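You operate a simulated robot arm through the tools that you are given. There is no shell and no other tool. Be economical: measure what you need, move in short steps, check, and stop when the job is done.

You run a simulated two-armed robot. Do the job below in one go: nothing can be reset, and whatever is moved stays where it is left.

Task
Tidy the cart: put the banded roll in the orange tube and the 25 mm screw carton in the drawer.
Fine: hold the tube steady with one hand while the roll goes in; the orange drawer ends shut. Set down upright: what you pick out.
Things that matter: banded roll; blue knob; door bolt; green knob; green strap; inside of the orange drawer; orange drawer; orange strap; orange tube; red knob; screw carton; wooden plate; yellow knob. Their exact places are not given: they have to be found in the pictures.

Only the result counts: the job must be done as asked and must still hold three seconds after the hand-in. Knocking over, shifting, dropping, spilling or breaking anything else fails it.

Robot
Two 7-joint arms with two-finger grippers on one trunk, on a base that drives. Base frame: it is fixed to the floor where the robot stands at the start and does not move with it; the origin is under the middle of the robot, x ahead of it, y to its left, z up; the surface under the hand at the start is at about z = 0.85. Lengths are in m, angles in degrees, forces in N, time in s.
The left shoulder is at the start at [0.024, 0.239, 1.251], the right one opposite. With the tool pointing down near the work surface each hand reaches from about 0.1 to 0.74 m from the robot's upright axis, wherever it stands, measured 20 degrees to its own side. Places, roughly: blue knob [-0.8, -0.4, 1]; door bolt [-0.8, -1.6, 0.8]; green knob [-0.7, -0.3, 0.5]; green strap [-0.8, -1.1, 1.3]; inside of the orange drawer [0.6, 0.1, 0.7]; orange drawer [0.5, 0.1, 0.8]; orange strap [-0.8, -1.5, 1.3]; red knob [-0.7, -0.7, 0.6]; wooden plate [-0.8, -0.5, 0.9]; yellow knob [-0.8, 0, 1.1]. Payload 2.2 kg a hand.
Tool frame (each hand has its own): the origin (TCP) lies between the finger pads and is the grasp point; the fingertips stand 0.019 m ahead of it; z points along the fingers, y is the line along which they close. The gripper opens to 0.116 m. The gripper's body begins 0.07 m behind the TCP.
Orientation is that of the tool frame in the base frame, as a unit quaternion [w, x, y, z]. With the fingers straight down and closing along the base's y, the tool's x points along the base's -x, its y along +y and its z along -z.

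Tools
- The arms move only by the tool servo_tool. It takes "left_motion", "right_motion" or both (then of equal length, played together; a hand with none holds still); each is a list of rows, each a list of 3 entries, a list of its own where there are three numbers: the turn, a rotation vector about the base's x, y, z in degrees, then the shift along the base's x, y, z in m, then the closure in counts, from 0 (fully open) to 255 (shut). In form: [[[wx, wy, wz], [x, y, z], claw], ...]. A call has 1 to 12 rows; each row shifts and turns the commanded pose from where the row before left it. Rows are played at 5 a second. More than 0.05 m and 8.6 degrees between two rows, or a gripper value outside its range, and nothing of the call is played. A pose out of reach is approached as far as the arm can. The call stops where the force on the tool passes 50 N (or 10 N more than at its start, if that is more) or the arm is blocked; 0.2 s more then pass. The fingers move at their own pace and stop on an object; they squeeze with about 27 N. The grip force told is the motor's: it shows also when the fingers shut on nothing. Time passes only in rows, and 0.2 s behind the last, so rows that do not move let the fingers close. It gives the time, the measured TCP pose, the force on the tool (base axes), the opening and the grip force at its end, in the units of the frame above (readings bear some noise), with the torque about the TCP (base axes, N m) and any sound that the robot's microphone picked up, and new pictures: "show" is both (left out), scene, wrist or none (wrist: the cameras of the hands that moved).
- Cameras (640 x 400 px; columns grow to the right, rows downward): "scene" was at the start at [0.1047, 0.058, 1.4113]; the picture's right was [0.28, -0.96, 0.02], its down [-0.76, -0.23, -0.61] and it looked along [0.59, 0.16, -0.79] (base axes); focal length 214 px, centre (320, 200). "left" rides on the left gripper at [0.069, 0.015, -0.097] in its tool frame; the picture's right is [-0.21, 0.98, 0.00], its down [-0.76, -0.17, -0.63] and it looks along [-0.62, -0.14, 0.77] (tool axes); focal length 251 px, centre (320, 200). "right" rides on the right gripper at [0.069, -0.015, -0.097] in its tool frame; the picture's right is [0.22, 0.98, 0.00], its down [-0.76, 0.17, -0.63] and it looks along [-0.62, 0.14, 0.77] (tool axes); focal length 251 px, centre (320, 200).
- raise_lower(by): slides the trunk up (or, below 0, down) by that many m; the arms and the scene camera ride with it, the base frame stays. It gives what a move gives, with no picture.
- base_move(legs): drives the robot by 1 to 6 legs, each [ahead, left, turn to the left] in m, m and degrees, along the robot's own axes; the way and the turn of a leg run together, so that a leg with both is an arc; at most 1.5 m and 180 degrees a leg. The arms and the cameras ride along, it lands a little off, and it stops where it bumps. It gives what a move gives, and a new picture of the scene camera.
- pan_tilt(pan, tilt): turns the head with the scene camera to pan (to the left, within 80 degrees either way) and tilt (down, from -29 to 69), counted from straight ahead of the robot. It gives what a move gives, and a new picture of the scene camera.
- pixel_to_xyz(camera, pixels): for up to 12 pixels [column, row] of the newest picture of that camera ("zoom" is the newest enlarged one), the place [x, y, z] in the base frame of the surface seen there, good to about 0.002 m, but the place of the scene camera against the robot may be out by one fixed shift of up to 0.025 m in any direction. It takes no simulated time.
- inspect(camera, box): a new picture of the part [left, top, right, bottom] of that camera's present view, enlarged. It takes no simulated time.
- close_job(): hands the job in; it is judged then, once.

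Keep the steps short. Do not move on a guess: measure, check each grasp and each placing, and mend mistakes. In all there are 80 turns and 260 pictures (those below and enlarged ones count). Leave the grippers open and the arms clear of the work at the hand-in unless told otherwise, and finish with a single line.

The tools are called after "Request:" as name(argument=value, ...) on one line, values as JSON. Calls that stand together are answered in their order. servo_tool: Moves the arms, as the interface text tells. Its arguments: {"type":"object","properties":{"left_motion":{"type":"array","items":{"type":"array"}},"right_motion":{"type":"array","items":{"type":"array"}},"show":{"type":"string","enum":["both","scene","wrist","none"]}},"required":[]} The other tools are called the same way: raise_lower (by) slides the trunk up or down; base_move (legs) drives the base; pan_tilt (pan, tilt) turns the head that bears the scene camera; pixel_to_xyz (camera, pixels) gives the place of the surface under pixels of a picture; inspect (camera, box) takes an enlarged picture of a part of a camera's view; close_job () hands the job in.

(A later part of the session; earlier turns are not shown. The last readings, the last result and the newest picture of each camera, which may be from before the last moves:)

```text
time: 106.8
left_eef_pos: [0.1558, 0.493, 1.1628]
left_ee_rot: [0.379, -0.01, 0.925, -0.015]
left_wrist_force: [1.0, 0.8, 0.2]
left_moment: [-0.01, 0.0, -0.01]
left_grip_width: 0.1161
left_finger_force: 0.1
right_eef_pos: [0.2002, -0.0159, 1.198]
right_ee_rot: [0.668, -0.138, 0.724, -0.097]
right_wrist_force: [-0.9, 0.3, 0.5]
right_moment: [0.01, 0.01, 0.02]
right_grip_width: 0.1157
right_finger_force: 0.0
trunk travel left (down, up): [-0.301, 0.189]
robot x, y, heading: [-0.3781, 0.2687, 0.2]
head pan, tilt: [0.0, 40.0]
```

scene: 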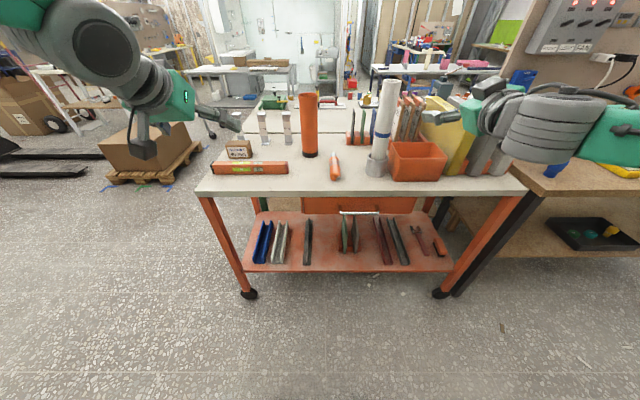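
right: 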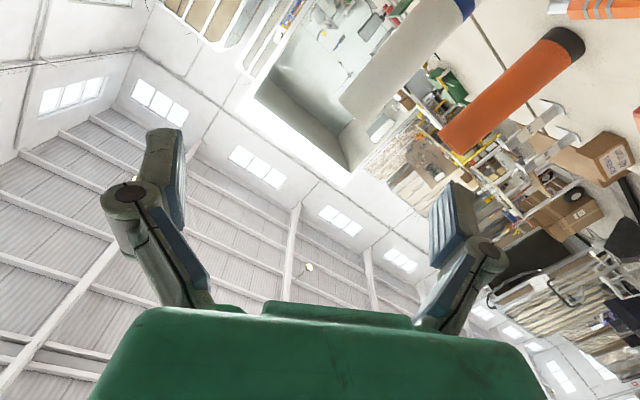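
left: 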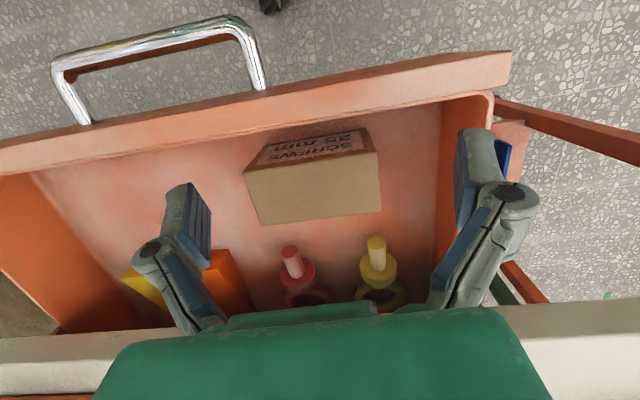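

The right wrist is limited level at this spot. A tool slanted 45° forward-down, closing horizontally, grips the upright roll just as well and was steady earlier. I'll turn to that.

Request:
servo_tool(right_motion=[[[2.82, 6.67, -1.8], [0.01, 0.01, 0.01], 0], [[2.82, 6.67, -1.8], [0.01, 0.01, 0.01], 0], [[2.82, 6.67, -1.8], [0.01, 0.01, 0.01], 0], [[2.82, 6.67, -1.8], [0.01, 0.01, 0.01], 0], [[2.82, 6.67, -1.8], [0.01, 0.01, 0.01], 0], [[2.82, 6.67, -1.8], [0, 0.005, 0], 0], [[0, 0, 0], [0, 0, 0], 0], [[0, 0, 0], [0, 0, 0], 0]], show="wrist")

Request:
raise_lower(by=0)

```text
time: 108.6
left_eef_pos: [0.1555, 0.4952, 1.1616]
left_ee_rot: [0.38, -0.01, 0.925, -0.016]
left_wrist_force: [0.3, 0.8, 0.5]
left_moment: [0.02, 0.0, 0.04]
left_grip_width: 0.116
left_finger_force: 0.1
right_eef_pos: [0.2513, 0.042, 1.2473]
right_ee_rot: [0.382, 0.001, 0.924, 0.001]
right_wrist_force: [-0.4, -0.7, 0.3]
right_moment: [0.01, 0.02, -0.01]
right_grip_width: 0.1161
right_finger_force: 0.0
trunk travel left (down, up): [-0.301, 0.189]
robot x, y, heading: [-0.3738, 0.267, -0.0]
head pan, tilt: [0.0, 40.0]
```

right: 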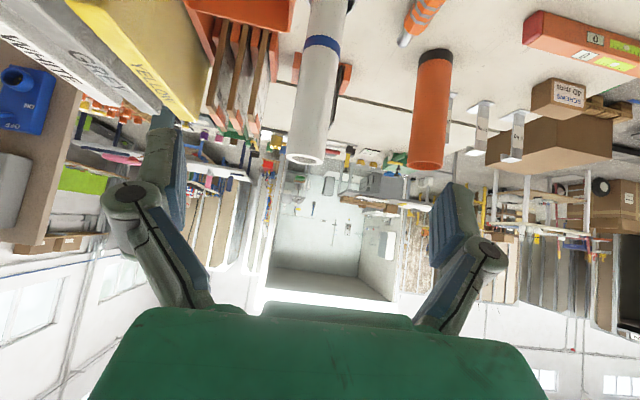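

```text
time: 109.1
left_eef_pos: [0.1541, 0.4992, 1.1606]
left_ee_rot: [0.38, -0.01, 0.925, -0.016]
left_wrist_force: [-0.3, -0.1, -0.2]
left_moment: [-0.01, 0.01, -0.01]
left_grip_width: 0.1158
left_finger_force: 0.0
right_eef_pos: [0.251, 0.0461, 1.2485]
right_ee_rot: [0.382, 0.001, 0.924, -0.001]
right_wrist_force: [0.1, -0.3, 0.3]
right_moment: [-0.02, 0.02, 0.0]
right_grip_width: 0.116
right_finger_force: 0.0
trunk travel left (down, up): [-0.301, 0.189]
robot x, y, heading: [-0.3731, 0.2695, 0.2]
head pan, tilt: [0.0, 40.0]
```

Reached exactly and steady. I'll raise the trunk 0.1 so both hands pass over everything, then drive 0.34 m forward to the cart.

Request:
raise_lower(by=0.1)

Request:
base_move(legs=[[0.34, 0, 0]])

Request:
raise_lower(by=0)

Request:
raise_lower(by=0)

Request:
inspect(camera="right", box=[0, 0, 640, 400])

```text
time: 110.5
left_eef_pos: [0.1548, 0.497, 1.2614]
left_ee_rot: [0.38, -0.011, 0.925, -0.015]
left_wrist_force: [0.3, -0.4, -0.4]
left_moment: [0.02, -0.02, -0.01]
left_grip_width: 0.116
left_finger_force: 0.0
right_eef_pos: [0.2512, 0.0456, 1.346]
right_ee_rot: [0.382, 0.0, 0.924, -0.001]
right_wrist_force: [0.0, -0.2, 0.4]
right_moment: [-0.04, 0.0, 0.01]
right_grip_width: 0.1157
right_finger_force: 0.0
trunk travel left (down, up): [-0.401, 0.089]
robot x, y, heading: [-0.3766, 0.266, -0.1]
head pan, tilt: [0.0, 40.0]
```

```text
time: 112.7
left_eef_pos: [0.5015, 0.4932, 1.2609]
left_ee_rot: [0.38, -0.007, 0.925, -0.018]
left_wrist_force: [-0.4, -0.1, 1.0]
left_moment: [0.0, 0.0, -0.02]
left_grip_width: 0.1159
left_finger_force: 0.0
right_eef_pos: [0.5946, 0.039, 1.3483]
right_ee_rot: [0.383, 0.003, 0.924, -0.001]
right_wrist_force: [0.4, -0.5, -0.8]
right_moment: [0.03, -0.01, -0.02]
right_grip_width: 0.1161
right_finger_force: 0.0
trunk travel left (down, up): [-0.401, 0.089]
robot x, y, heading: [-0.03, 0.2698, -0.0]
head pan, tilt: [0.0, 40.0]
```

scene: 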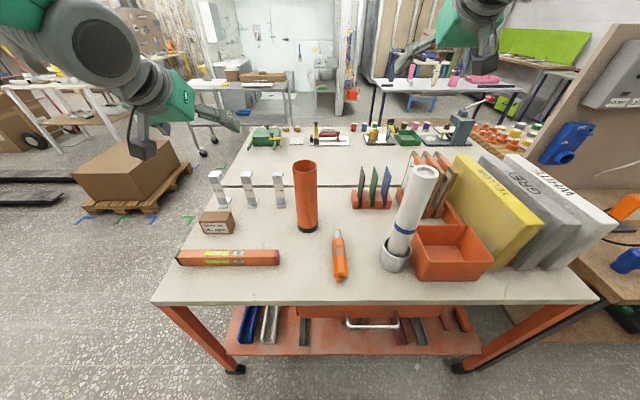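

```text
time: 113.2
left_eef_pos: [0.4984, 0.4925, 1.2626]
left_ee_rot: [0.381, -0.008, 0.924, -0.017]
left_wrist_force: [-0.6, 0.4, 0.2]
left_moment: [0.0, 0.0, -0.01]
left_grip_width: 0.1159
left_finger_force: 0.1
right_eef_pos: [0.5909, 0.0396, 1.3508]
right_ee_rot: [0.384, 0.003, 0.923, 0.0]
right_wrist_force: [0.7, -0.6, 0.6]
right_moment: [0.0, -0.01, -0.03]
right_grip_width: 0.1161
right_finger_force: 0.0
trunk travel left (down, up): [-0.401, 0.089]
robot x, y, heading: [-0.0308, 0.2669, -0.2]
head pan, tilt: [0.0, 40.0]
```

```text
time: 113.7
left_eef_pos: [0.4999, 0.4929, 1.263]
left_ee_rot: [0.382, -0.008, 0.924, -0.017]
left_wrist_force: [-0.1, 0.8, -0.5]
left_moment: [0.03, 0.0, 0.01]
left_grip_width: 0.1159
left_finger_force: 0.2
right_eef_pos: [0.5923, 0.0396, 1.3487]
right_ee_rot: [0.383, 0.003, 0.924, -0.001]
right_wrist_force: [0.8, 0.3, -0.3]
right_moment: [0.01, -0.02, 0.01]
right_grip_width: 0.1159
right_finger_force: 0.1
trunk travel left (down, up): [-0.401, 0.089]
robot x, y, heading: [-0.0292, 0.2685, -0.3]
head pan, tilt: [0.0, 40.0]
```

```text
1.00 times, centred on (320, 200) of right (not enlarged: the box is as wide or as high as the picture)
```

zoom: 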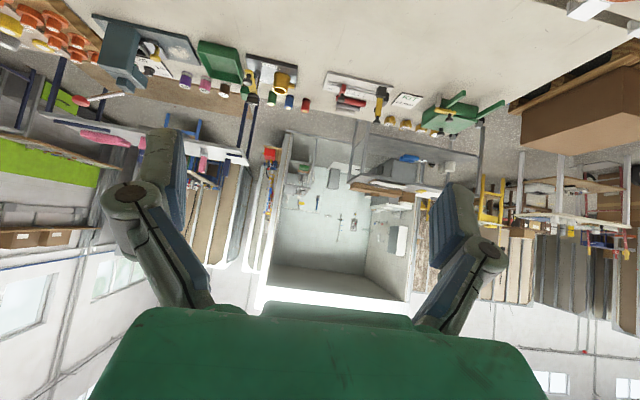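

Steady. Now the left hand: turn it to about 70° forward and bring it down in front of the tube, 0.15 m short, with the fingers open.

Request:
servo_tool(left_motion=[[[0, -3.3, 0], [0, -0.023, -0.035], 0], [[0, -3.3, 0], [0, -0.023, -0.035], 0], [[0, -3.3, 0], [0, -0.023, -0.035], 0], [[0, -3.3, 0], [0, -0.023, -0.035], 0], [[0, -3.3, 0], [0, -0.023, -0.035], 0], [[0, -3.3, 0], [0, -0.023, -0.035], 0], [[0, -3.3, 0], [0, -0.023, -0.035], 0], [[0, -3.3, 0], [0, -0.023, -0.035], 0], [[0, 0, 0], [0, 0, 0], 0]], show="wrist")

Request:
raise_lower(by=0)

```text
time: 115.7
left_eef_pos: [0.4989, 0.313, 0.9812]
left_ee_rot: [0.583, -0.004, 0.812, -0.017]
left_wrist_force: [0.4, 0.2, -0.1]
left_moment: [0.02, 0.0, 0.0]
left_grip_width: 0.1161
left_finger_force: 0.1
right_eef_pos: [0.5916, 0.044, 1.3503]
right_ee_rot: [0.385, 0.002, 0.923, -0.002]
right_wrist_force: [-0.3, 0.3, 0.3]
right_moment: [-0.01, -0.03, 0.0]
right_grip_width: 0.1156
right_finger_force: 0.1
trunk travel left (down, up): [-0.401, 0.089]
robot x, y, heading: [-0.0285, 0.2675, 0.0]
head pan, tilt: [0.0, 40.0]
```

left: 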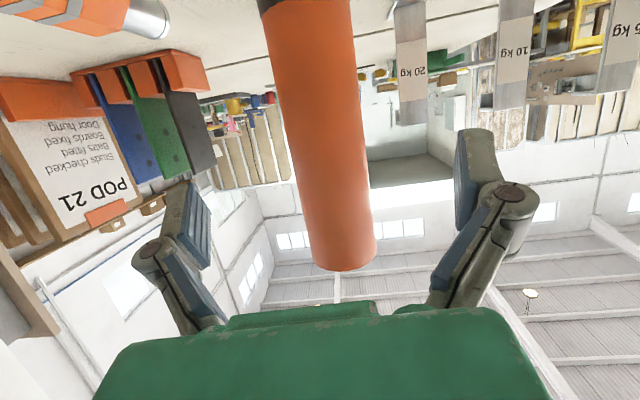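

```text
time: 116.2
left_eef_pos: [0.4998, 0.3075, 0.9824]
left_ee_rot: [0.581, -0.004, 0.814, -0.017]
left_wrist_force: [0.0, -0.1, 0.1]
left_moment: [0.01, 0.04, 0.01]
left_grip_width: 0.1158
left_finger_force: 0.3
right_eef_pos: [0.5934, 0.0361, 1.3491]
right_ee_rot: [0.384, 0.003, 0.923, 0.0]
right_wrist_force: [0.6, 0.1, 0.1]
right_moment: [0.01, 0.02, -0.01]
right_grip_width: 0.1161
right_finger_force: 0.0
trunk travel left (down, up): [-0.401, 0.089]
robot x, y, heading: [-0.0296, 0.2678, 0.1]
head pan, tilt: [0.0, 40.0]
```

The tube sits centred ahead. I'll measure its silhouette at the grip height for the axis position.

Request:
pixel_to_xyz(camera="left", pixels=[[318, 100], [280, 100], [354, 100], [290, 100], [345, 100], [325, 150], [300, 150], [350, 150], [340, 240], [330, 200]])

```text
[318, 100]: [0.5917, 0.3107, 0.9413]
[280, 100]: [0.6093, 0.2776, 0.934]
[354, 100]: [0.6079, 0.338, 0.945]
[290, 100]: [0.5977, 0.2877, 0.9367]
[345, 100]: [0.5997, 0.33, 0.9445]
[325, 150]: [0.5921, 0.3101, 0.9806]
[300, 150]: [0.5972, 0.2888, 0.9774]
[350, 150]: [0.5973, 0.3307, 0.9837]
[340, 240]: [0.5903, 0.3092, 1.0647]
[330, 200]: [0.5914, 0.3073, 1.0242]
```

The tube axis is (0.626, 0.309) with R=0.035. I'll advance 0.126 m so it lies between the fingers, then close.

Request:
servo_tool(left_motion=[[[0, 0, 0], [0.03, 0, 0], 0], [[0, 0, 0], [0.03, 0, 0], 0], [[0, 0, 0], [0.03, 0, 0], 0], [[0, 0, 0], [0.025, 0, 0], 0], [[0, 0, 0], [0.011, 0, 0], 0], [[0, 0, 0], [0, 0, 0], 0], [[0, 0, 0], [0, 0, 0], 60]], show="wrist")

```text
time: 117.8
left_eef_pos: [0.6264, 0.308, 0.981]
left_ee_rot: [0.581, -0.003, 0.813, -0.019]
left_wrist_force: [-0.1, 0.2, -0.1]
left_moment: [0.01, -0.01, -0.05]
left_grip_width: 0.0886
left_finger_force: 0.1
right_eef_pos: [0.5925, 0.0411, 1.3477]
right_ee_rot: [0.384, 0.003, 0.923, -0.001]
right_wrist_force: [0.3, 1.2, -1.0]
right_moment: [-0.01, -0.03, 0.01]
right_grip_width: 0.116
right_finger_force: 0.1
trunk travel left (down, up): [-0.401, 0.089]
robot x, y, heading: [-0.0294, 0.2665, -0.4]
head pan, tilt: [0.0, 40.0]
```

left: 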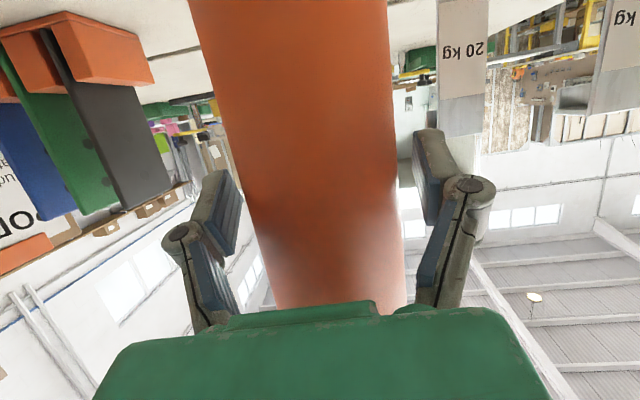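

The left fingers stand around the tube without contact. I'll open them fully for margin while the right hand moves over the roll, down to z≈1.25.

Request:
servo_tool(left_motion=[[[0, 0, 0], [0, 0, 0], 0], [[0, 0, 0], [0, 0, 0], 0], [[0, 0, 0], [0, 0, 0], 0], [[0, 0, 0], [0, 0, 0], 0], [[0, 0, 0], [0, 0, 0], 0], [[0, 0, 0], [0, 0, 0], 0], [[0, 0, 0], [0, 0, 0], 0], [[0, 0, 0], [0, 0, 0], 0]], right_motion=[[[0, 0, 0], [-0.03, 0, 0], 0], [[0, 0, 0], [-0.03, 0, 0], 0], [[0, 0, 0], [-0.03, 0, 0], 0], [[0, 0, 0], [-0.024, 0, 0], 0], [[0, 0, 0], [0, 0, -0.04], 0], [[0, 0, 0], [0, 0, -0.04], 0], [[0, 0, 0], [0, 0, -0.018], 0], [[0, 0, 0], [0, 0, 0], 0]], show="both")

Request:
inspect(camera="right", box=[160, 0, 480, 200])

```text
time: 119.6
left_eef_pos: [0.6262, 0.3069, 0.9805]
left_ee_rot: [0.582, -0.003, 0.813, -0.018]
left_wrist_force: [-0.9, 0.2, -0.3]
left_moment: [0.04, 0.01, 0.03]
left_grip_width: 0.1159
left_finger_force: 0.0
right_eef_pos: [0.4773, 0.0388, 1.2518]
right_ee_rot: [0.384, 0.003, 0.923, -0.001]
right_wrist_force: [-0.4, -0.7, -0.2]
right_moment: [-0.01, 0.02, 0.0]
right_grip_width: 0.1162
right_finger_force: 0.0
trunk travel left (down, up): [-0.401, 0.089]
robot x, y, heading: [-0.0282, 0.2737, -0.2]
head pan, tilt: [0.0, 40.0]
```

scene: 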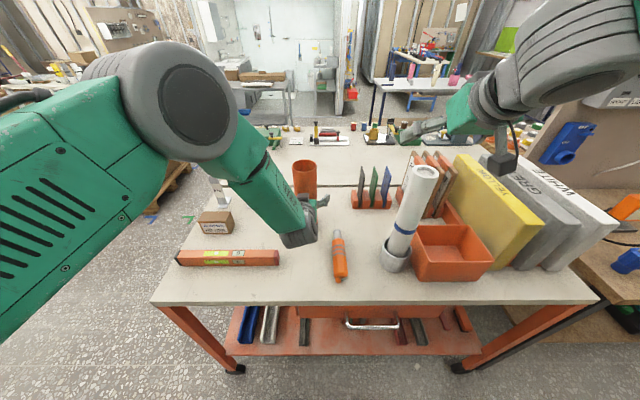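
right: 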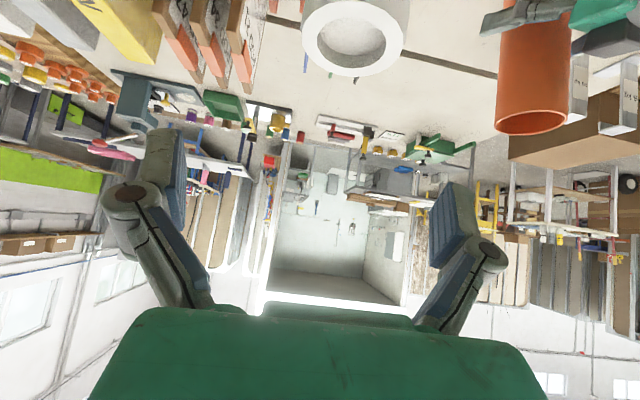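
left: 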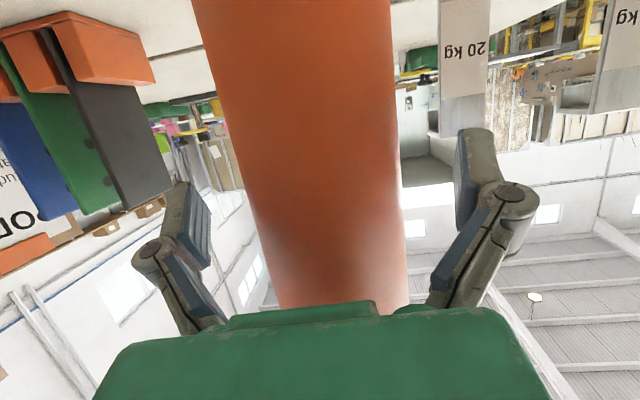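

```text
2.00 times, centred on (320, 100) of right
```

zoom: 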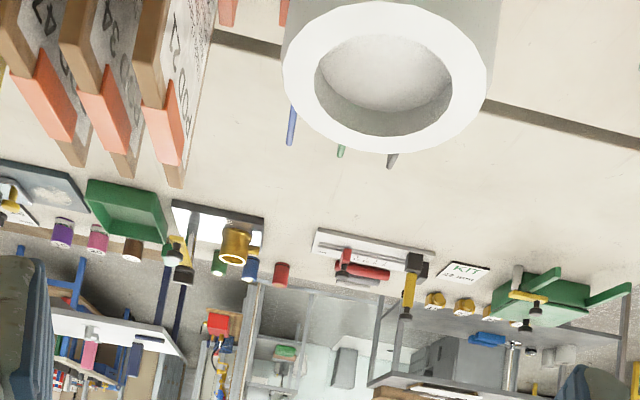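

I'll measure the roll rim precisely from here.

Request:
pixel_to_xyz(camera="right", pixels=[[308, 30], [400, 40], [352, 70], [330, 62], [385, 62], [355, 8], [365, 40]])

Request:
pixel_to_xyz(camera="right", pixels=[[502, 110], [565, 110], [530, 131], [515, 128], [550, 127], [512, 40], [560, 40]])

```text
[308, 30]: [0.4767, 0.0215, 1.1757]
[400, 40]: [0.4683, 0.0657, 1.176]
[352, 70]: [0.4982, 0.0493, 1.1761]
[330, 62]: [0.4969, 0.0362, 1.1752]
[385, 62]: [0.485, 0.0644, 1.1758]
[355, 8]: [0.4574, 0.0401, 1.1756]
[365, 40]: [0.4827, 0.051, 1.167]
```

```text
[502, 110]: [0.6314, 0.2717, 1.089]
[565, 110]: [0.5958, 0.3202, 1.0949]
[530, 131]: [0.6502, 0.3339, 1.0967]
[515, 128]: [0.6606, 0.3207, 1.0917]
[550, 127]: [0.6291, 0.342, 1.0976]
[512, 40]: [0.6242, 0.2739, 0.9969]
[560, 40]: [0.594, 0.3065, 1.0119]
```

The roll centre is (0.477, 0.044). I'll lower to z=1.145 straddling it and close.

Request:
servo_tool(right_motion=[[[0, 0, 0], [0, 0.003, -0.02], 0], [[0, 0, 0], [0, 0, -0.03], 0], [[0, 0, 0], [0, 0, -0.03], 0], [[0, 0, 0], [0, 0, -0.027], 0], [[0, 0, 0], [0, 0, 0], 0], [[0, 0, 0], [0, 0, 0], 255], [[0, 0, 0], [0, 0, 0], 255], [[0, 0, 0], [0, 0, 0], 255]], show="wrist")

```text
time: 121.4
left_eef_pos: [0.626, 0.3062, 0.9828]
left_ee_rot: [0.582, -0.003, 0.813, -0.019]
left_wrist_force: [0.9, -0.7, -0.3]
left_moment: [0.02, 0.05, 0.01]
left_grip_width: 0.1157
left_finger_force: 0.1
right_eef_pos: [0.4769, 0.0416, 1.1426]
right_ee_rot: [0.384, 0.004, 0.923, -0.001]
right_wrist_force: [-1.1, 0.6, 1.5]
right_moment: [0.21, 0.0, 0.02]
right_grip_width: 0.0526
right_finger_force: 26.9
trunk travel left (down, up): [-0.401, 0.089]
robot x, y, heading: [-0.032, 0.2705, -0.3]
head pan, tilt: [0.0, 40.0]
```

right: 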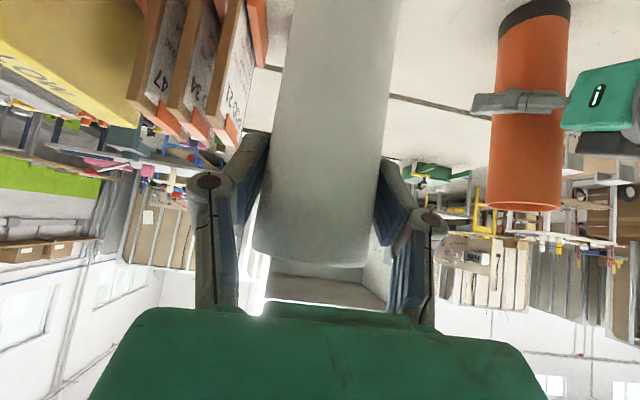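

Gripped at 0.0526 m. I'll lift straight up out of the ring.

Request:
servo_tool(right_motion=[[[0, 0, 0], [0, 0, 0.015], 255], [[0, 0, 0], [0, 0, 0.02], 255], [[0, 0, 0], [0, 0, 0.025], 255], [[0, 0, 0], [0, 0, 0.03], 255], [[0, 0, 0], [0, 0, 0.03], 255], [[0, 0, 0], [0, 0, 0.03], 255], [[0, 0, 0], [0, 0, 0.03], 255], [[0, 0, 0], [0, 0, 0.03], 255], [[0, 0, 0], [0, 0, 0.03], 255], [[0, 0, 0], [0, 0, 0.03], 255], [[0, 0, 0], [0, 0, 0], 255]], show="both")

Request:
raise_lower(by=0)

```text
time: 123.8
left_eef_pos: [0.6264, 0.3083, 0.9821]
left_ee_rot: [0.582, -0.004, 0.813, -0.018]
left_wrist_force: [-0.2, 0.2, 0.2]
left_moment: [-0.03, 0.01, 0.0]
left_grip_width: 0.116
left_finger_force: 0.1
right_eef_pos: [0.4803, 0.0428, 1.4134]
right_ee_rot: [0.382, 0.002, 0.924, -0.001]
right_wrist_force: [-0.7, 0.2, -1.4]
right_moment: [-0.03, -0.04, 0.01]
right_grip_width: 0.0525
right_finger_force: 26.7
trunk travel left (down, up): [-0.401, 0.089]
robot x, y, heading: [-0.0276, 0.2682, -0.5]
head pan, tilt: [0.0, 40.0]
```

scene: 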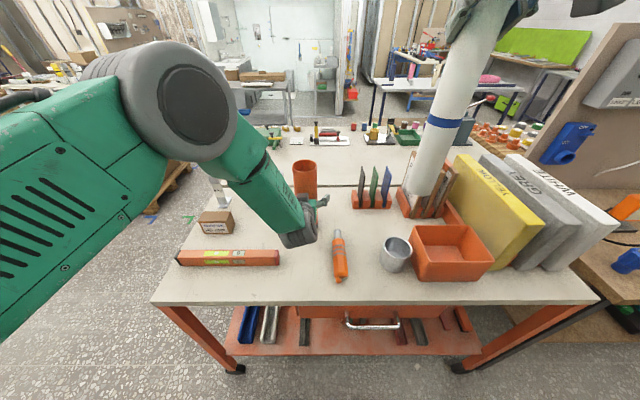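
right: 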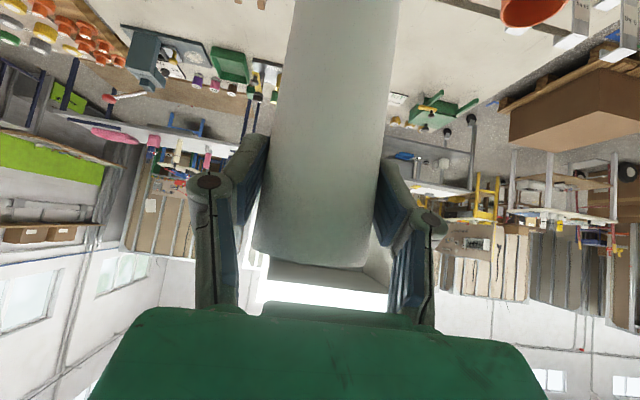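

```text
time: 124.3
left_eef_pos: [0.626, 0.3073, 0.9811]
left_ee_rot: [0.582, -0.003, 0.813, -0.018]
left_wrist_force: [0.0, -0.4, 0.8]
left_moment: [0.04, 0.0, 0.02]
left_grip_width: 0.1158
left_finger_force: 0.1
right_eef_pos: [0.4792, 0.0428, 1.4131]
right_ee_rot: [0.383, 0.002, 0.924, 0.0]
right_wrist_force: [0.7, -0.2, -1.5]
right_moment: [0.03, 0.0, 0.02]
right_grip_width: 0.0526
right_finger_force: 27.0
trunk travel left (down, up): [-0.401, 0.089]
robot x, y, heading: [-0.0296, 0.267, -0.2]
head pan, tilt: [0.0, 40.0]
```

The roll is out and hanging. I'll measure its bottom and verticality.

Request:
pixel_to_xyz(camera="scene", pixels=[[418, 190], [422, 170], [430, 140], [445, 115], [460, 80], [475, 40], [305, 163], [296, 172], [315, 172], [305, 176]])

Request:
inspect(camera="scene", box=[260, 0, 520, 260])

```text
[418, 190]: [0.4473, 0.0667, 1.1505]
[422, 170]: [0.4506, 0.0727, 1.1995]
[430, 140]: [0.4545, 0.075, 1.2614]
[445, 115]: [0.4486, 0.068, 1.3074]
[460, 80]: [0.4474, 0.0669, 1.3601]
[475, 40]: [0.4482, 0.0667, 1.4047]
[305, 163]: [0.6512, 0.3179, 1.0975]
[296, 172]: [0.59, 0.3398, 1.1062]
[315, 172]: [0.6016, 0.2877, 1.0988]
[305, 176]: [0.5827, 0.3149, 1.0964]
```

```text
1.54 times, centred on (390, 130) of scene
```

zoom: 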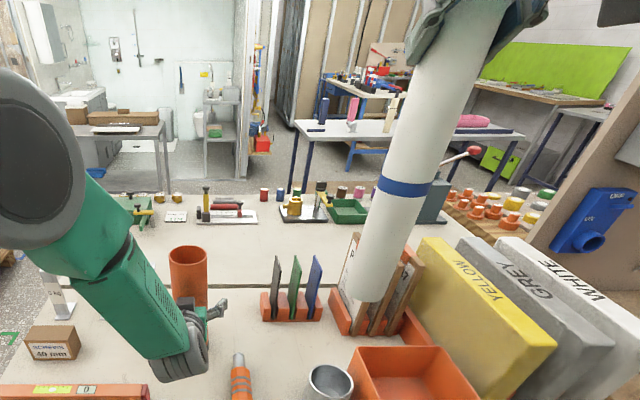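

The roll hangs vertical with its bottom at about 1.135, above the rim at 1.10. Now I'll close the left hand on the tube to steady it.

Request:
servo_tool(left_motion=[[[0, 0, 0], [0, 0.001, 0], 80], [[0, 0, 0], [0, 0, 0], 255], [[0, 0, 0], [0, 0, 0], 255], [[0, 0, 0], [0, 0, 0], 255]], show="wrist")

Request:
servo_tool(right_motion=[[[0, 0, 0], [0.017, 0.03, 0.002], 255], [[0, 0, 0], [0.018, 0.033, 0], 255], [[0, 0, 0], [0.018, 0.033, 0], 255], [[0, 0, 0], [0.018, 0.033, 0], 255], [[0, 0, 0], [0.018, 0.033, 0], 255], [[0, 0, 0], [0.018, 0.033, 0], 255], [[0, 0, 0], [0.018, 0.033, 0], 255], [[0, 0, 0], [0.016, 0.03, 0], 255], [[0, 0, 0], [0.006, 0.008, 0], 255], [[0, 0, 0], [0, 0, 0], 255], [[0, 0, 0], [0, 0, 0], 255]], show="both")

```text
time: 125.3
left_eef_pos: [0.6255, 0.3093, 0.9819]
left_ee_rot: [0.582, -0.003, 0.813, -0.018]
left_wrist_force: [-0.7, 0.4, 0.9]
left_moment: [0.06, 0.03, 0.0]
left_grip_width: 0.0705
left_finger_force: 27.1
right_eef_pos: [0.4796, 0.0431, 1.4142]
right_ee_rot: [0.383, 0.003, 0.924, -0.002]
right_wrist_force: [-0.9, 0.3, -2.1]
right_moment: [-0.02, 0.0, 0.02]
right_grip_width: 0.0529
right_finger_force: 26.8
trunk travel left (down, up): [-0.401, 0.089]
robot x, y, heading: [-0.0321, 0.2653, 0.1]
head pan, tilt: [0.0, 40.0]
```

left: 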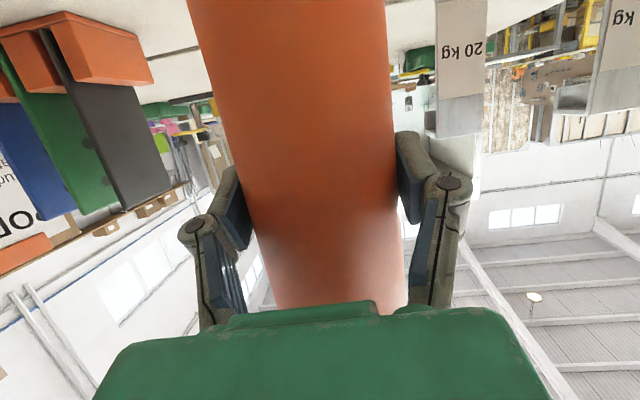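

```text
time: 127.9
left_eef_pos: [0.6218, 0.3096, 0.9847]
left_ee_rot: [0.583, -0.003, 0.812, -0.019]
left_wrist_force: [-0.6, 0.1, -0.7]
left_moment: [-0.03, 0.02, -0.01]
left_grip_width: 0.0701
left_finger_force: 27.3
right_eef_pos: [0.629, 0.2792, 1.4544]
right_ee_rot: [0.396, 0.031, 0.917, 0.019]
right_wrist_force: [0.4, -0.4, -2.7]
right_moment: [-0.02, 0.03, 0.02]
right_grip_width: 0.053
right_finger_force: 27.1
trunk travel left (down, up): [-0.401, 0.089]
robot x, y, heading: [-0.0269, 0.267, -0.0]
head pan, tilt: [0.0, 40.0]
stopped in row 11 (right hand): the arm was blocked; the commanded pose is now the measured one
```

scene: 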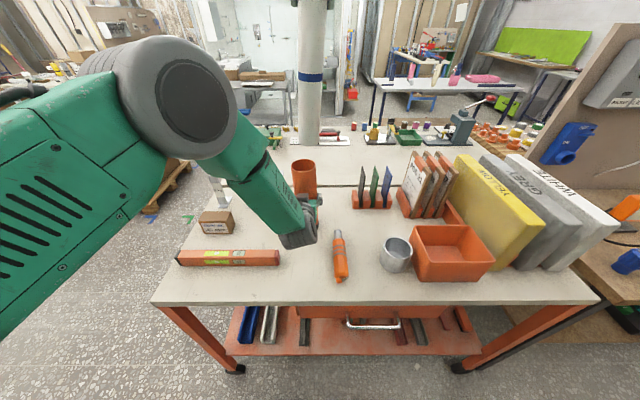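
right: 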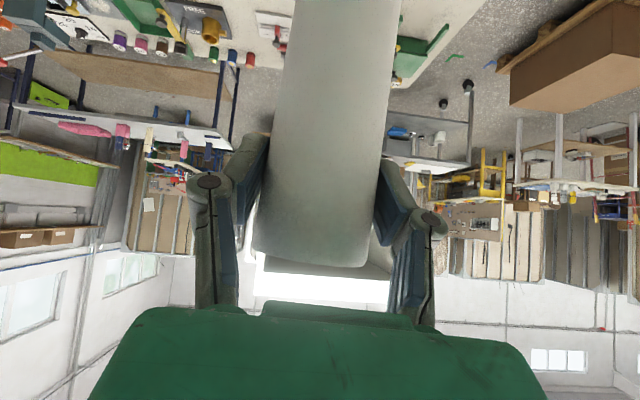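

The tube is held at 0.0705. The right arm was blocked about 3 cm short and tilted about 4°, from an inward limit. Since the roll is round I can yaw the hand to the left about the roll, which moves the wrist outward. I'll correct the tilt and yaw 26°.

Request:
servo_tool(right_motion=[[[-1.7, 0.9, 4], [0, 0, 0], 255], [[-1.7, 0.8, 4], [0, 0, 0], 255], [[0, 0, 7], [0, 0.005, -0.003], 255], [[0, 0, 7], [0, 0.005, -0.005], 255], [[0, 0, 7], [0, 0.01, -0.01], 255], [[0, 0, 0], [0, 0.01, -0.01], 255], [[0, 0, 0], [-0.003, 0, -0.005], 255], [[0, 0, 0], [0, 0, 0], 255]], show="both")

```text
time: 129.7
left_eef_pos: [0.6228, 0.3101, 0.9838]
left_ee_rot: [0.584, -0.004, 0.812, -0.019]
left_wrist_force: [-0.9, -0.4, -0.5]
left_moment: [0.01, 0.0, 0.0]
left_grip_width: 0.0697
left_finger_force: 27.1
right_eef_pos: [0.6256, 0.3091, 1.419]
right_ee_rot: [0.37, -0.215, 0.899, 0.089]
right_wrist_force: [0.4, 0.0, -2.5]
right_moment: [0.0, -0.01, 0.0]
right_grip_width: 0.0529
right_finger_force: 27.2
trunk travel left (down, up): [-0.401, 0.089]
robot x, y, heading: [-0.0297, 0.2717, -0.2]
head pan, tilt: [0.0, 40.0]
```

scene: 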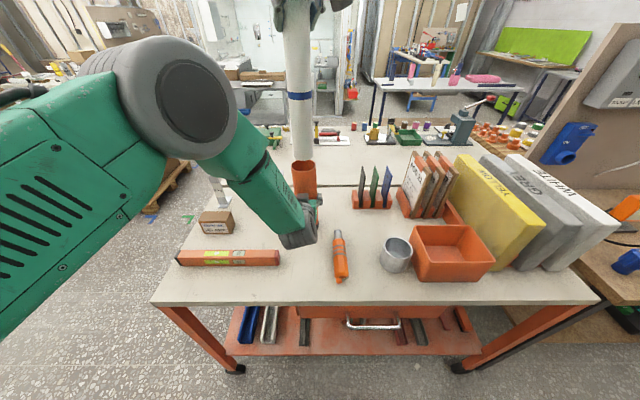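
right: 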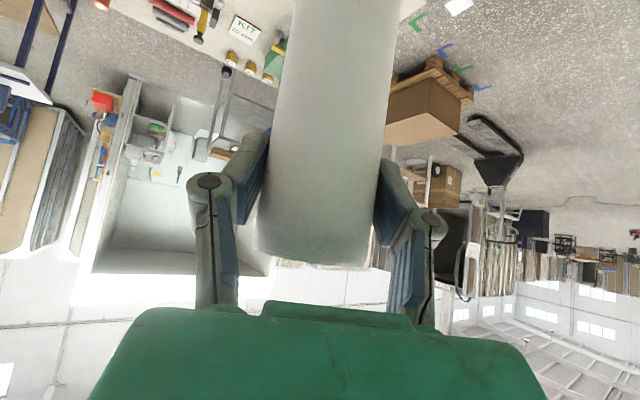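

The right hand is now at (0.6256, 0.3091, 1.419) with the right tilt. I'll check the alignment at the rim.

Request:
inspect(camera="scene", box=[260, 90, 350, 220])

Request:
pixel_to_xyz(camera="scene", pixels=[[303, 150], [300, 120], [298, 80], [296, 50], [292, 165], [316, 165], [305, 178], [300, 162], [305, 161], [310, 162]])

Request:
inspect(camera="left", box=[0, 0, 640, 400])

```text
3.08 times, centred on (305, 155) of scene
```

zoom: 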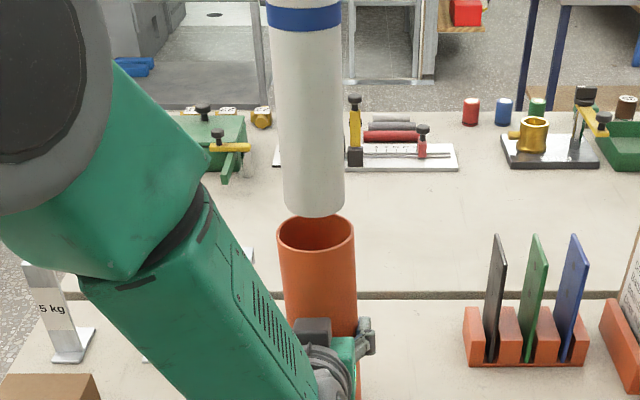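

```text
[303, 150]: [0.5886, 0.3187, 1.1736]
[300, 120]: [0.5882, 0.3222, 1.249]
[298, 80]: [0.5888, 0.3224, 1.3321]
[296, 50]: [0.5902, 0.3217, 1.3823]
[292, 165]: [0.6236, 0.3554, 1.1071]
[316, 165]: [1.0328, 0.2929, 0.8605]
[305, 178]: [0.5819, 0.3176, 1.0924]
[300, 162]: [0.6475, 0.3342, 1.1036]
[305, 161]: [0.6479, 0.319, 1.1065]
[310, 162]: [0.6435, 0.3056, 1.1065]
```

```text
1.00 times, centred on (320, 200) of left (not enlarged: the box is as wide or as high as the picture)
```

zoom: 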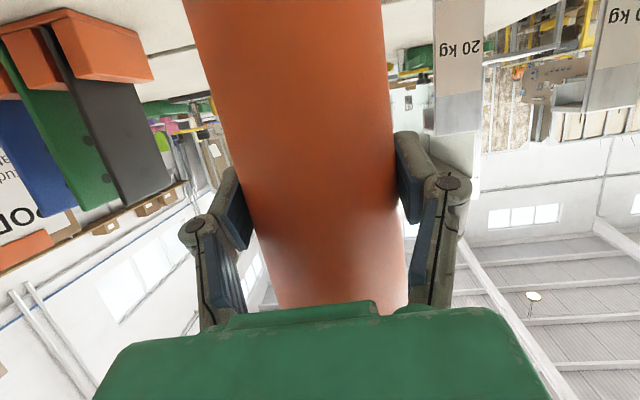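

In the same camera frame the roll axis is at x≈0.615 and the tube axis at 0.617. They line up in y, and the inner clearance is about 4 mm. I'll nudge +2 mm in x and lower slowly to just enter the rim.

Request:
servo_tool(right_motion=[[[0, 0, 0], [0.002, 0, -0.01], 255], [[0, 0, 0], [0, 0, -0.01], 255], [[0, 0, 0], [0, 0, -0.008], 255], [[0, 0, 0], [0, 0, -0.008], 255], [[0, 0, 0], [0, 0, -0.008], 255], [[0, 0, 0], [0, 0, 0], 255]], show="scene")

Request:
inspect(camera="scene", box=[275, 120, 335, 210])

```text
time: 131.1
left_eef_pos: [0.6219, 0.3099, 0.9833]
left_ee_rot: [0.583, -0.004, 0.812, -0.019]
left_wrist_force: [0.1, 0.3, 0.1]
left_moment: [0.0, -0.03, 0.0]
left_grip_width: 0.07
left_finger_force: 27.4
right_eef_pos: [0.6254, 0.3103, 1.3756]
right_ee_rot: [0.37, -0.214, 0.899, 0.089]
right_wrist_force: [0.0, -0.4, -1.0]
right_moment: [-0.06, 0.01, -0.01]
right_grip_width: 0.0527
right_finger_force: 26.7
trunk travel left (down, up): [-0.401, 0.089]
robot x, y, heading: [-0.0256, 0.2681, -0.0]
head pan, tilt: [0.0, 40.0]
```

scene: 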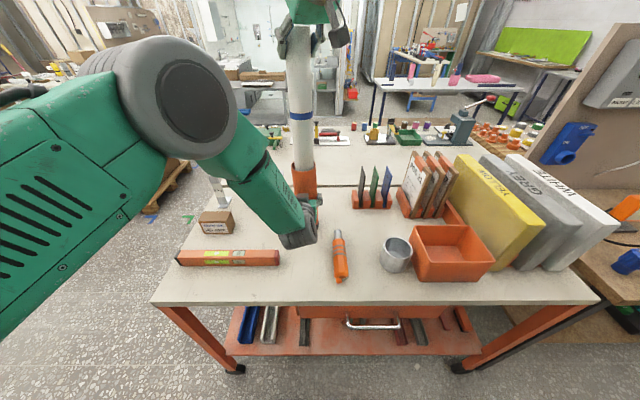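

```text
4.44 times, centred on (305, 165) of scene
```

zoom: 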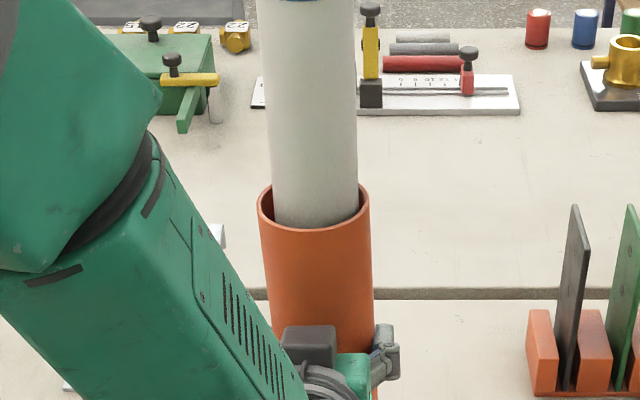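

The roll is inside the rim with even gaps and no side force. I'll keep lowering in steps.

Request:
servo_tool(right_motion=[[[0, 0, 0], [0, 0, -0.015], 255], [[0, 0, 0], [0, 0, -0.015], 255], [[0, 0, 0], [0, 0, -0.015], 255], [[0, 0, 0], [0, 0, -0.015], 255], [[0, 0, 0], [0, 0, -0.02], 255], [[0, 0, 0], [0, 0, -0.02], 255], [[0, 0, 0], [0, 0, -0.02], 255], [[0, 0, 0], [0, 0, -0.02], 255], [[0, 0, 0], [0, 0, -0.02], 255], [[0, 0, 0], [0, 0, -0.02], 255]], show="scene")

```text
time: 133.3
left_eef_pos: [0.6232, 0.3092, 0.9833]
left_ee_rot: [0.583, -0.003, 0.812, -0.019]
left_wrist_force: [6.5, -1.4, -3.2]
left_moment: [0.55, 0.7, 0.0]
left_grip_width: 0.0697
left_finger_force: 26.9
right_eef_pos: [0.6293, 0.309, 1.2018]
right_ee_rot: [0.374, -0.21, 0.899, 0.092]
right_wrist_force: [-5.3, 1.1, 1.8]
right_moment: [-0.19, 0.6, 0.01]
right_grip_width: 0.0524
right_finger_force: 27.0
trunk travel left (down, up): [-0.401, 0.089]
robot x, y, heading: [-0.0329, 0.2674, -0.3]
head pan, tilt: [0.0, 40.0]
```

scene: 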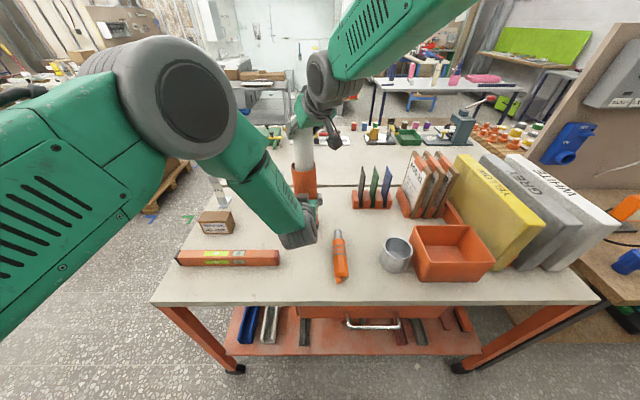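

There's light side contact of about 6 N in x. I'll ease 4 mm back and continue down gently to the bottom.

Request:
servo_tool(right_motion=[[[0, 0, 0], [-0.004, 0, 0], 255], [[0, 0, 0], [0, 0, -0.015], 255], [[0, 0, 0], [0, 0, -0.015], 255], [[0, 0, 0], [0, 0, -0.01], 255], [[0, 0, 0], [0, 0, -0.007], 255], [[0, 0, 0], [0, 0, -0.004], 255], [[0, 0, 0], [0, 0, 0], 255]], show="scene")

```text
time: 134.9
left_eef_pos: [0.6219, 0.3082, 0.9844]
left_ee_rot: [0.583, -0.002, 0.812, -0.02]
left_wrist_force: [3.6, -10.4, -4.6]
left_moment: [1.23, 0.46, -0.07]
left_grip_width: 0.071
left_finger_force: 27.2
right_eef_pos: [0.6302, 0.3006, 1.1567]
right_ee_rot: [0.376, -0.2, 0.9, 0.098]
right_wrist_force: [-3.4, 10.1, 2.3]
right_moment: [0.44, 0.15, 0.01]
right_grip_width: 0.0526
right_finger_force: 27.2
trunk travel left (down, up): [-0.401, 0.089]
robot x, y, heading: [-0.0287, 0.2662, -0.4]
head pan, tilt: [0.0, 40.0]
```

scene: 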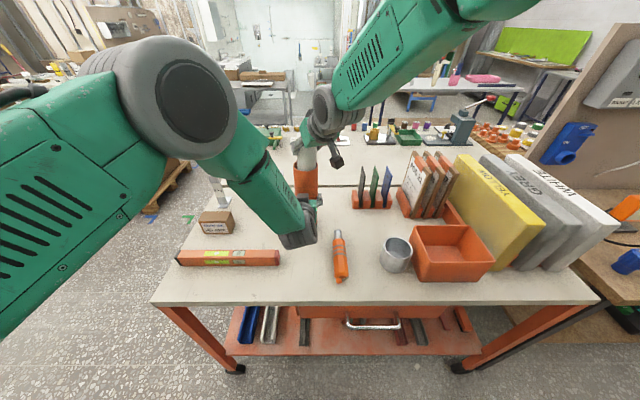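

A side force of 10 N has built up in y, with the hand 9 mm off. I'll re-centre in y and lower the last bit.

Request:
servo_tool(right_motion=[[[0, 0, 0], [-0.003, 0.005, 0], 255], [[0, 0, 0], [0, 0.004, 0], 255], [[0, 0, 0], [0, 0, -0.004], 255], [[0, 0, 0], [0, 0, -0.004], 255], [[0, 0, 0], [0, 0, 0], 255]], show="none")

```text
time: 136.3
left_eef_pos: [0.6177, 0.3077, 0.9875]
left_ee_rot: [0.585, -0.001, 0.811, -0.02]
left_wrist_force: [2.8, -7.0, 0.9]
left_moment: [0.83, 0.21, -0.11]
left_grip_width: 0.0713
left_finger_force: 26.9
right_eef_pos: [0.6293, 0.2975, 1.1553]
right_ee_rot: [0.378, -0.184, 0.902, 0.103]
right_wrist_force: [-1.3, 7.0, -2.8]
right_moment: [0.41, 0.11, 0.01]
right_grip_width: 0.0524
right_finger_force: 27.1
trunk travel left (down, up): [-0.401, 0.089]
robot x, y, heading: [-0.0306, 0.2703, -0.5]
head pan, tilt: [0.0, 40.0]
stopped in row 5 (right hand): the arm was blocked; the commanded pose is now the measured one
```

The right arm is blocked again. Before releasing, I'll look closely at both hands.

Request:
inspect(camera="scene", box=[260, 60, 380, 260])

Request:
inspect(camera="right", box=[0, 0, 640, 400])

Request:
inspect(camera="left", box=[0, 0, 640, 400])

```text
2.00 times, centred on (320, 160) of scene
```

zoom: 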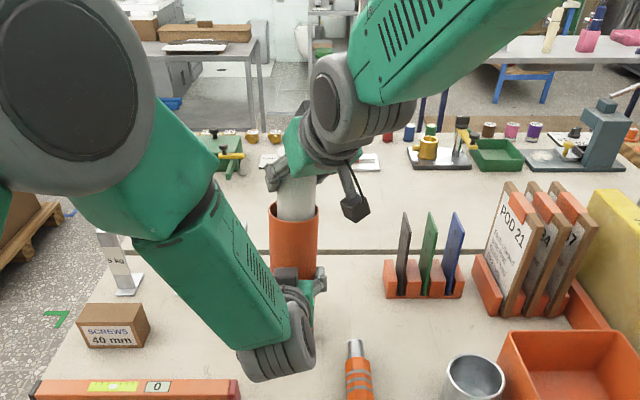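

```text
1.00 times, centred on (320, 200) of right (not enlarged: the box is as wide or as high as the picture)
```

zoom: 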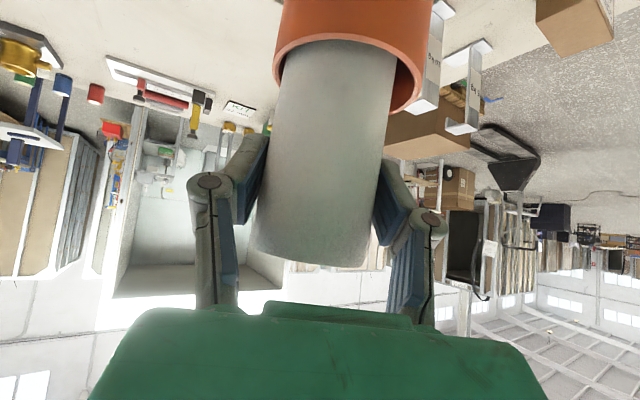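

```text
1.00 times, centred on (320, 200) of left (not enlarged: the box is as wide or as high as the picture)
5 turns are left
```

zoom: 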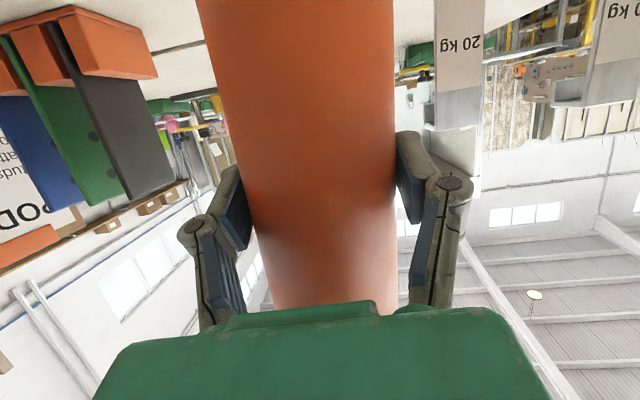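

Five turns are left. The roll is about 23 cm inside the tube and just above its bottom, so I'll open the right hand to let it settle while the left holds the tube, then back the right hand away along its own axis.

Request:
servo_tool(right_motion=[[[0, 0, 0], [0, 0, 0], 100], [[0, 0, 0], [0, 0, 0], 0], [[0, 0, 0], [0, 0, 0], 0], [[0, 0, 0], [-0.012, -0.006, 0.014], 0], [[0, 0, 0], [-0.019, -0.009, 0.021], 0], [[0, 0, 0], [-0.025, -0.012, 0.028], 0], [[0, 0, 0], [-0.025, -0.012, 0.028], 0], [[0, 0, 0], [-0.025, -0.012, 0.028], 0], [[0, 0, 0], [-0.02, -0.02, 0.03], 0], [[0, 0, 0], [0, -0.03, 0.03], 0], [[0, 0, 0], [0, 0, 0], 0]], show="both")

```text
time: 138.7
left_eef_pos: [0.6198, 0.3077, 0.9861]
left_ee_rot: [0.585, -0.002, 0.811, -0.019]
left_wrist_force: [0.0, -0.4, -2.2]
left_moment: [-0.01, 0.06, 0.01]
left_grip_width: 0.0694
left_finger_force: 27.3
right_eef_pos: [0.5021, 0.1969, 1.3356]
right_ee_rot: [0.381, -0.189, 0.899, 0.103]
right_wrist_force: [-0.3, 0.0, -0.6]
right_moment: [-0.01, -0.02, 0.03]
right_grip_width: 0.1161
right_finger_force: 0.1
trunk travel left (down, up): [-0.401, 0.089]
robot x, y, heading: [-0.0297, 0.2665, -0.4]
head pan, tilt: [0.0, 40.0]
4 turns are left
```

scene: 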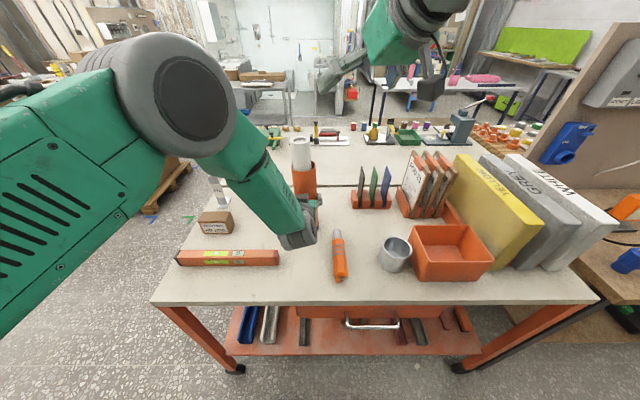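
right: 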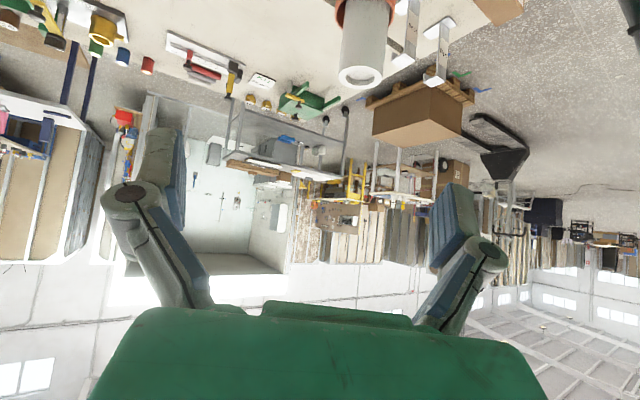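

The roll stands in the tube. The left hand drifted about 4 mm up and back while holding, so I'll set the tube back down by that much, open gently, and withdraw straight back.

Request:
servo_tool(left_motion=[[[0, 0.4, 0], [0.002, 0, -0.002], 255], [[0, 0, 0], [0.001, 0, -0.0025], 255], [[0, 0, 0], [0, 0, 0], 255], [[0, 0, 0], [0, 0, 0], 150], [[0, 0, 0], [0, 0, 0], 60], [[0, 0, 0], [0, 0, 0], 0], [[0, 0, 0], [0, 0, 0], 0], [[0, 0, 0], [-0.02, 0, 0.003], 0], [[0, 0, 0], [-0.03, 0, 0.005], 0], [[0, 0, 0], [-0.03, 0, 0.005], 0], [[0, 0, 0], [-0.03, 0, 0.005], 0], [[0, 0, 0], [-0.02, 0, 0.005], 0]], show="both")

```text
time: 141.3
left_eef_pos: [0.4919, 0.3161, 1.003]
left_ee_rot: [0.579, -0.011, 0.815, -0.016]
left_wrist_force: [1.0, 0.1, -0.5]
left_moment: [0.0, 0.01, -0.02]
left_grip_width: 0.1161
left_finger_force: 0.1
right_eef_pos: [0.5017, 0.1981, 1.3368]
right_ee_rot: [0.382, -0.188, 0.899, 0.102]
right_wrist_force: [-0.5, 1.1, 0.1]
right_moment: [-0.01, 0.02, 0.02]
right_grip_width: 0.1159
right_finger_force: 0.1
trunk travel left (down, up): [-0.401, 0.089]
robot x, y, heading: [-0.0314, 0.27, -0.1]
head pan, tilt: [0.0, 40.0]
3 turns are left
```

scene: 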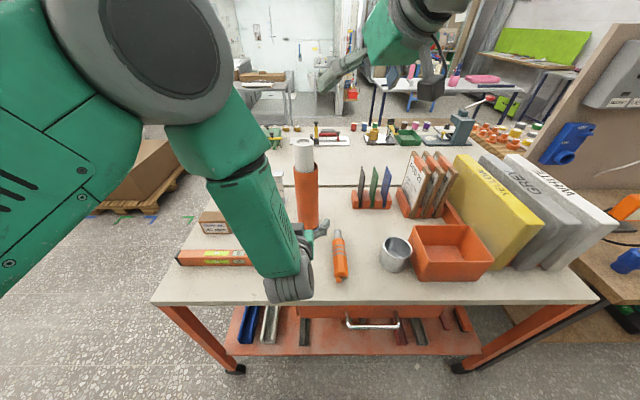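
left: 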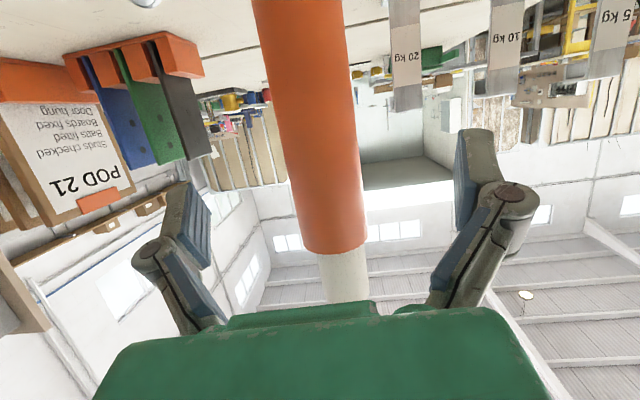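

The tube and roll stand on their own, and both hands are open and free. I'll lift the left hand clear and back the base 0.2 m away.

Request:
servo_tool(left_motion=[[[0, 0, 0], [-0.015, 0.01, 0.03], 0], [[0, 0, 0], [-0.01, 0.015, 0.04], 0], [[0, 0, 0], [0, 0.02, 0.04], 0], [[0, 0, 0], [0, 0.02, 0.04], 0], [[0, 0, 0], [0, 0.02, 0.04], 0], [[0, 0, 0], [0, 0, 0], 0]], show="none")

Request:
base_move(legs=[[-0.2, 0, 0]])

Request:
inspect(camera="scene", box=[160, 80, 480, 380])

```text
time: 142.7
left_eef_pos: [0.4668, 0.3967, 1.1953]
left_ee_rot: [0.581, -0.003, 0.814, -0.02]
left_wrist_force: [0.9, 0.4, 0.1]
left_moment: [0.03, 0.01, -0.02]
left_grip_width: 0.1162
left_finger_force: 0.1
right_eef_pos: [0.5039, 0.2007, 1.3354]
right_ee_rot: [0.38, -0.189, 0.9, 0.102]
right_wrist_force: [0.5, 0.4, -0.9]
right_moment: [0.01, -0.01, -0.03]
right_grip_width: 0.1162
right_finger_force: 0.1
trunk travel left (down, up): [-0.401, 0.089]
robot x, y, heading: [-0.0321, 0.2666, -0.2]
head pan, tilt: [0.0, 40.0]
```

```text
time: 144.3
left_eef_pos: [0.2682, 0.3961, 1.1944]
left_ee_rot: [0.582, -0.002, 0.813, -0.02]
left_wrist_force: [0.3, 0.4, 0.2]
left_moment: [0.0, 0.0, -0.03]
left_grip_width: 0.1158
left_finger_force: 0.0
right_eef_pos: [0.3029, 0.1996, 1.3358]
right_ee_rot: [0.379, -0.188, 0.901, 0.1]
right_wrist_force: [-0.7, -1.0, -0.3]
right_moment: [-0.01, 0.01, -0.03]
right_grip_width: 0.1159
right_finger_force: 0.0
trunk travel left (down, up): [-0.401, 0.089]
robot x, y, heading: [-0.2293, 0.2711, -0.4]
head pan, tilt: [0.0, 40.0]
```

scene: 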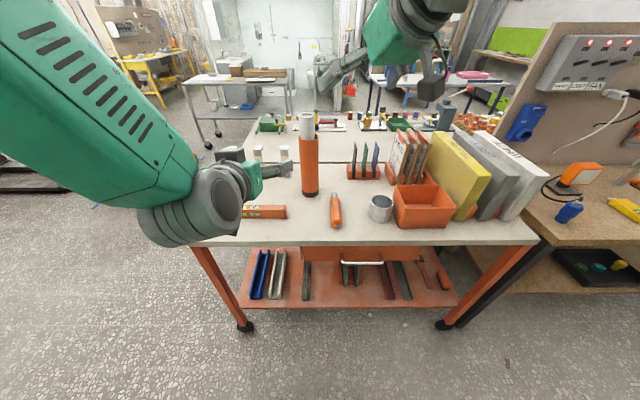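

```text
1.33 times, centred on (320, 230) of scene
2 turns are left
```

zoom: 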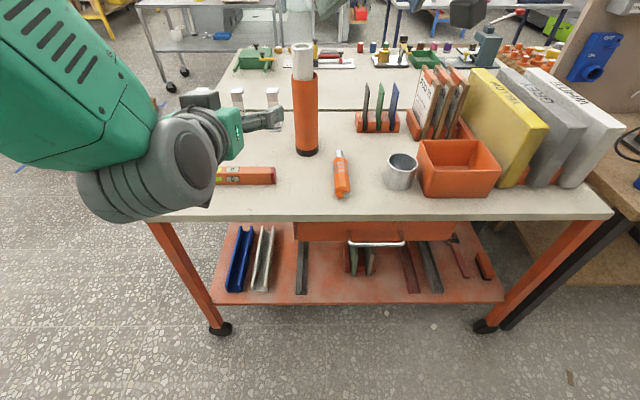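

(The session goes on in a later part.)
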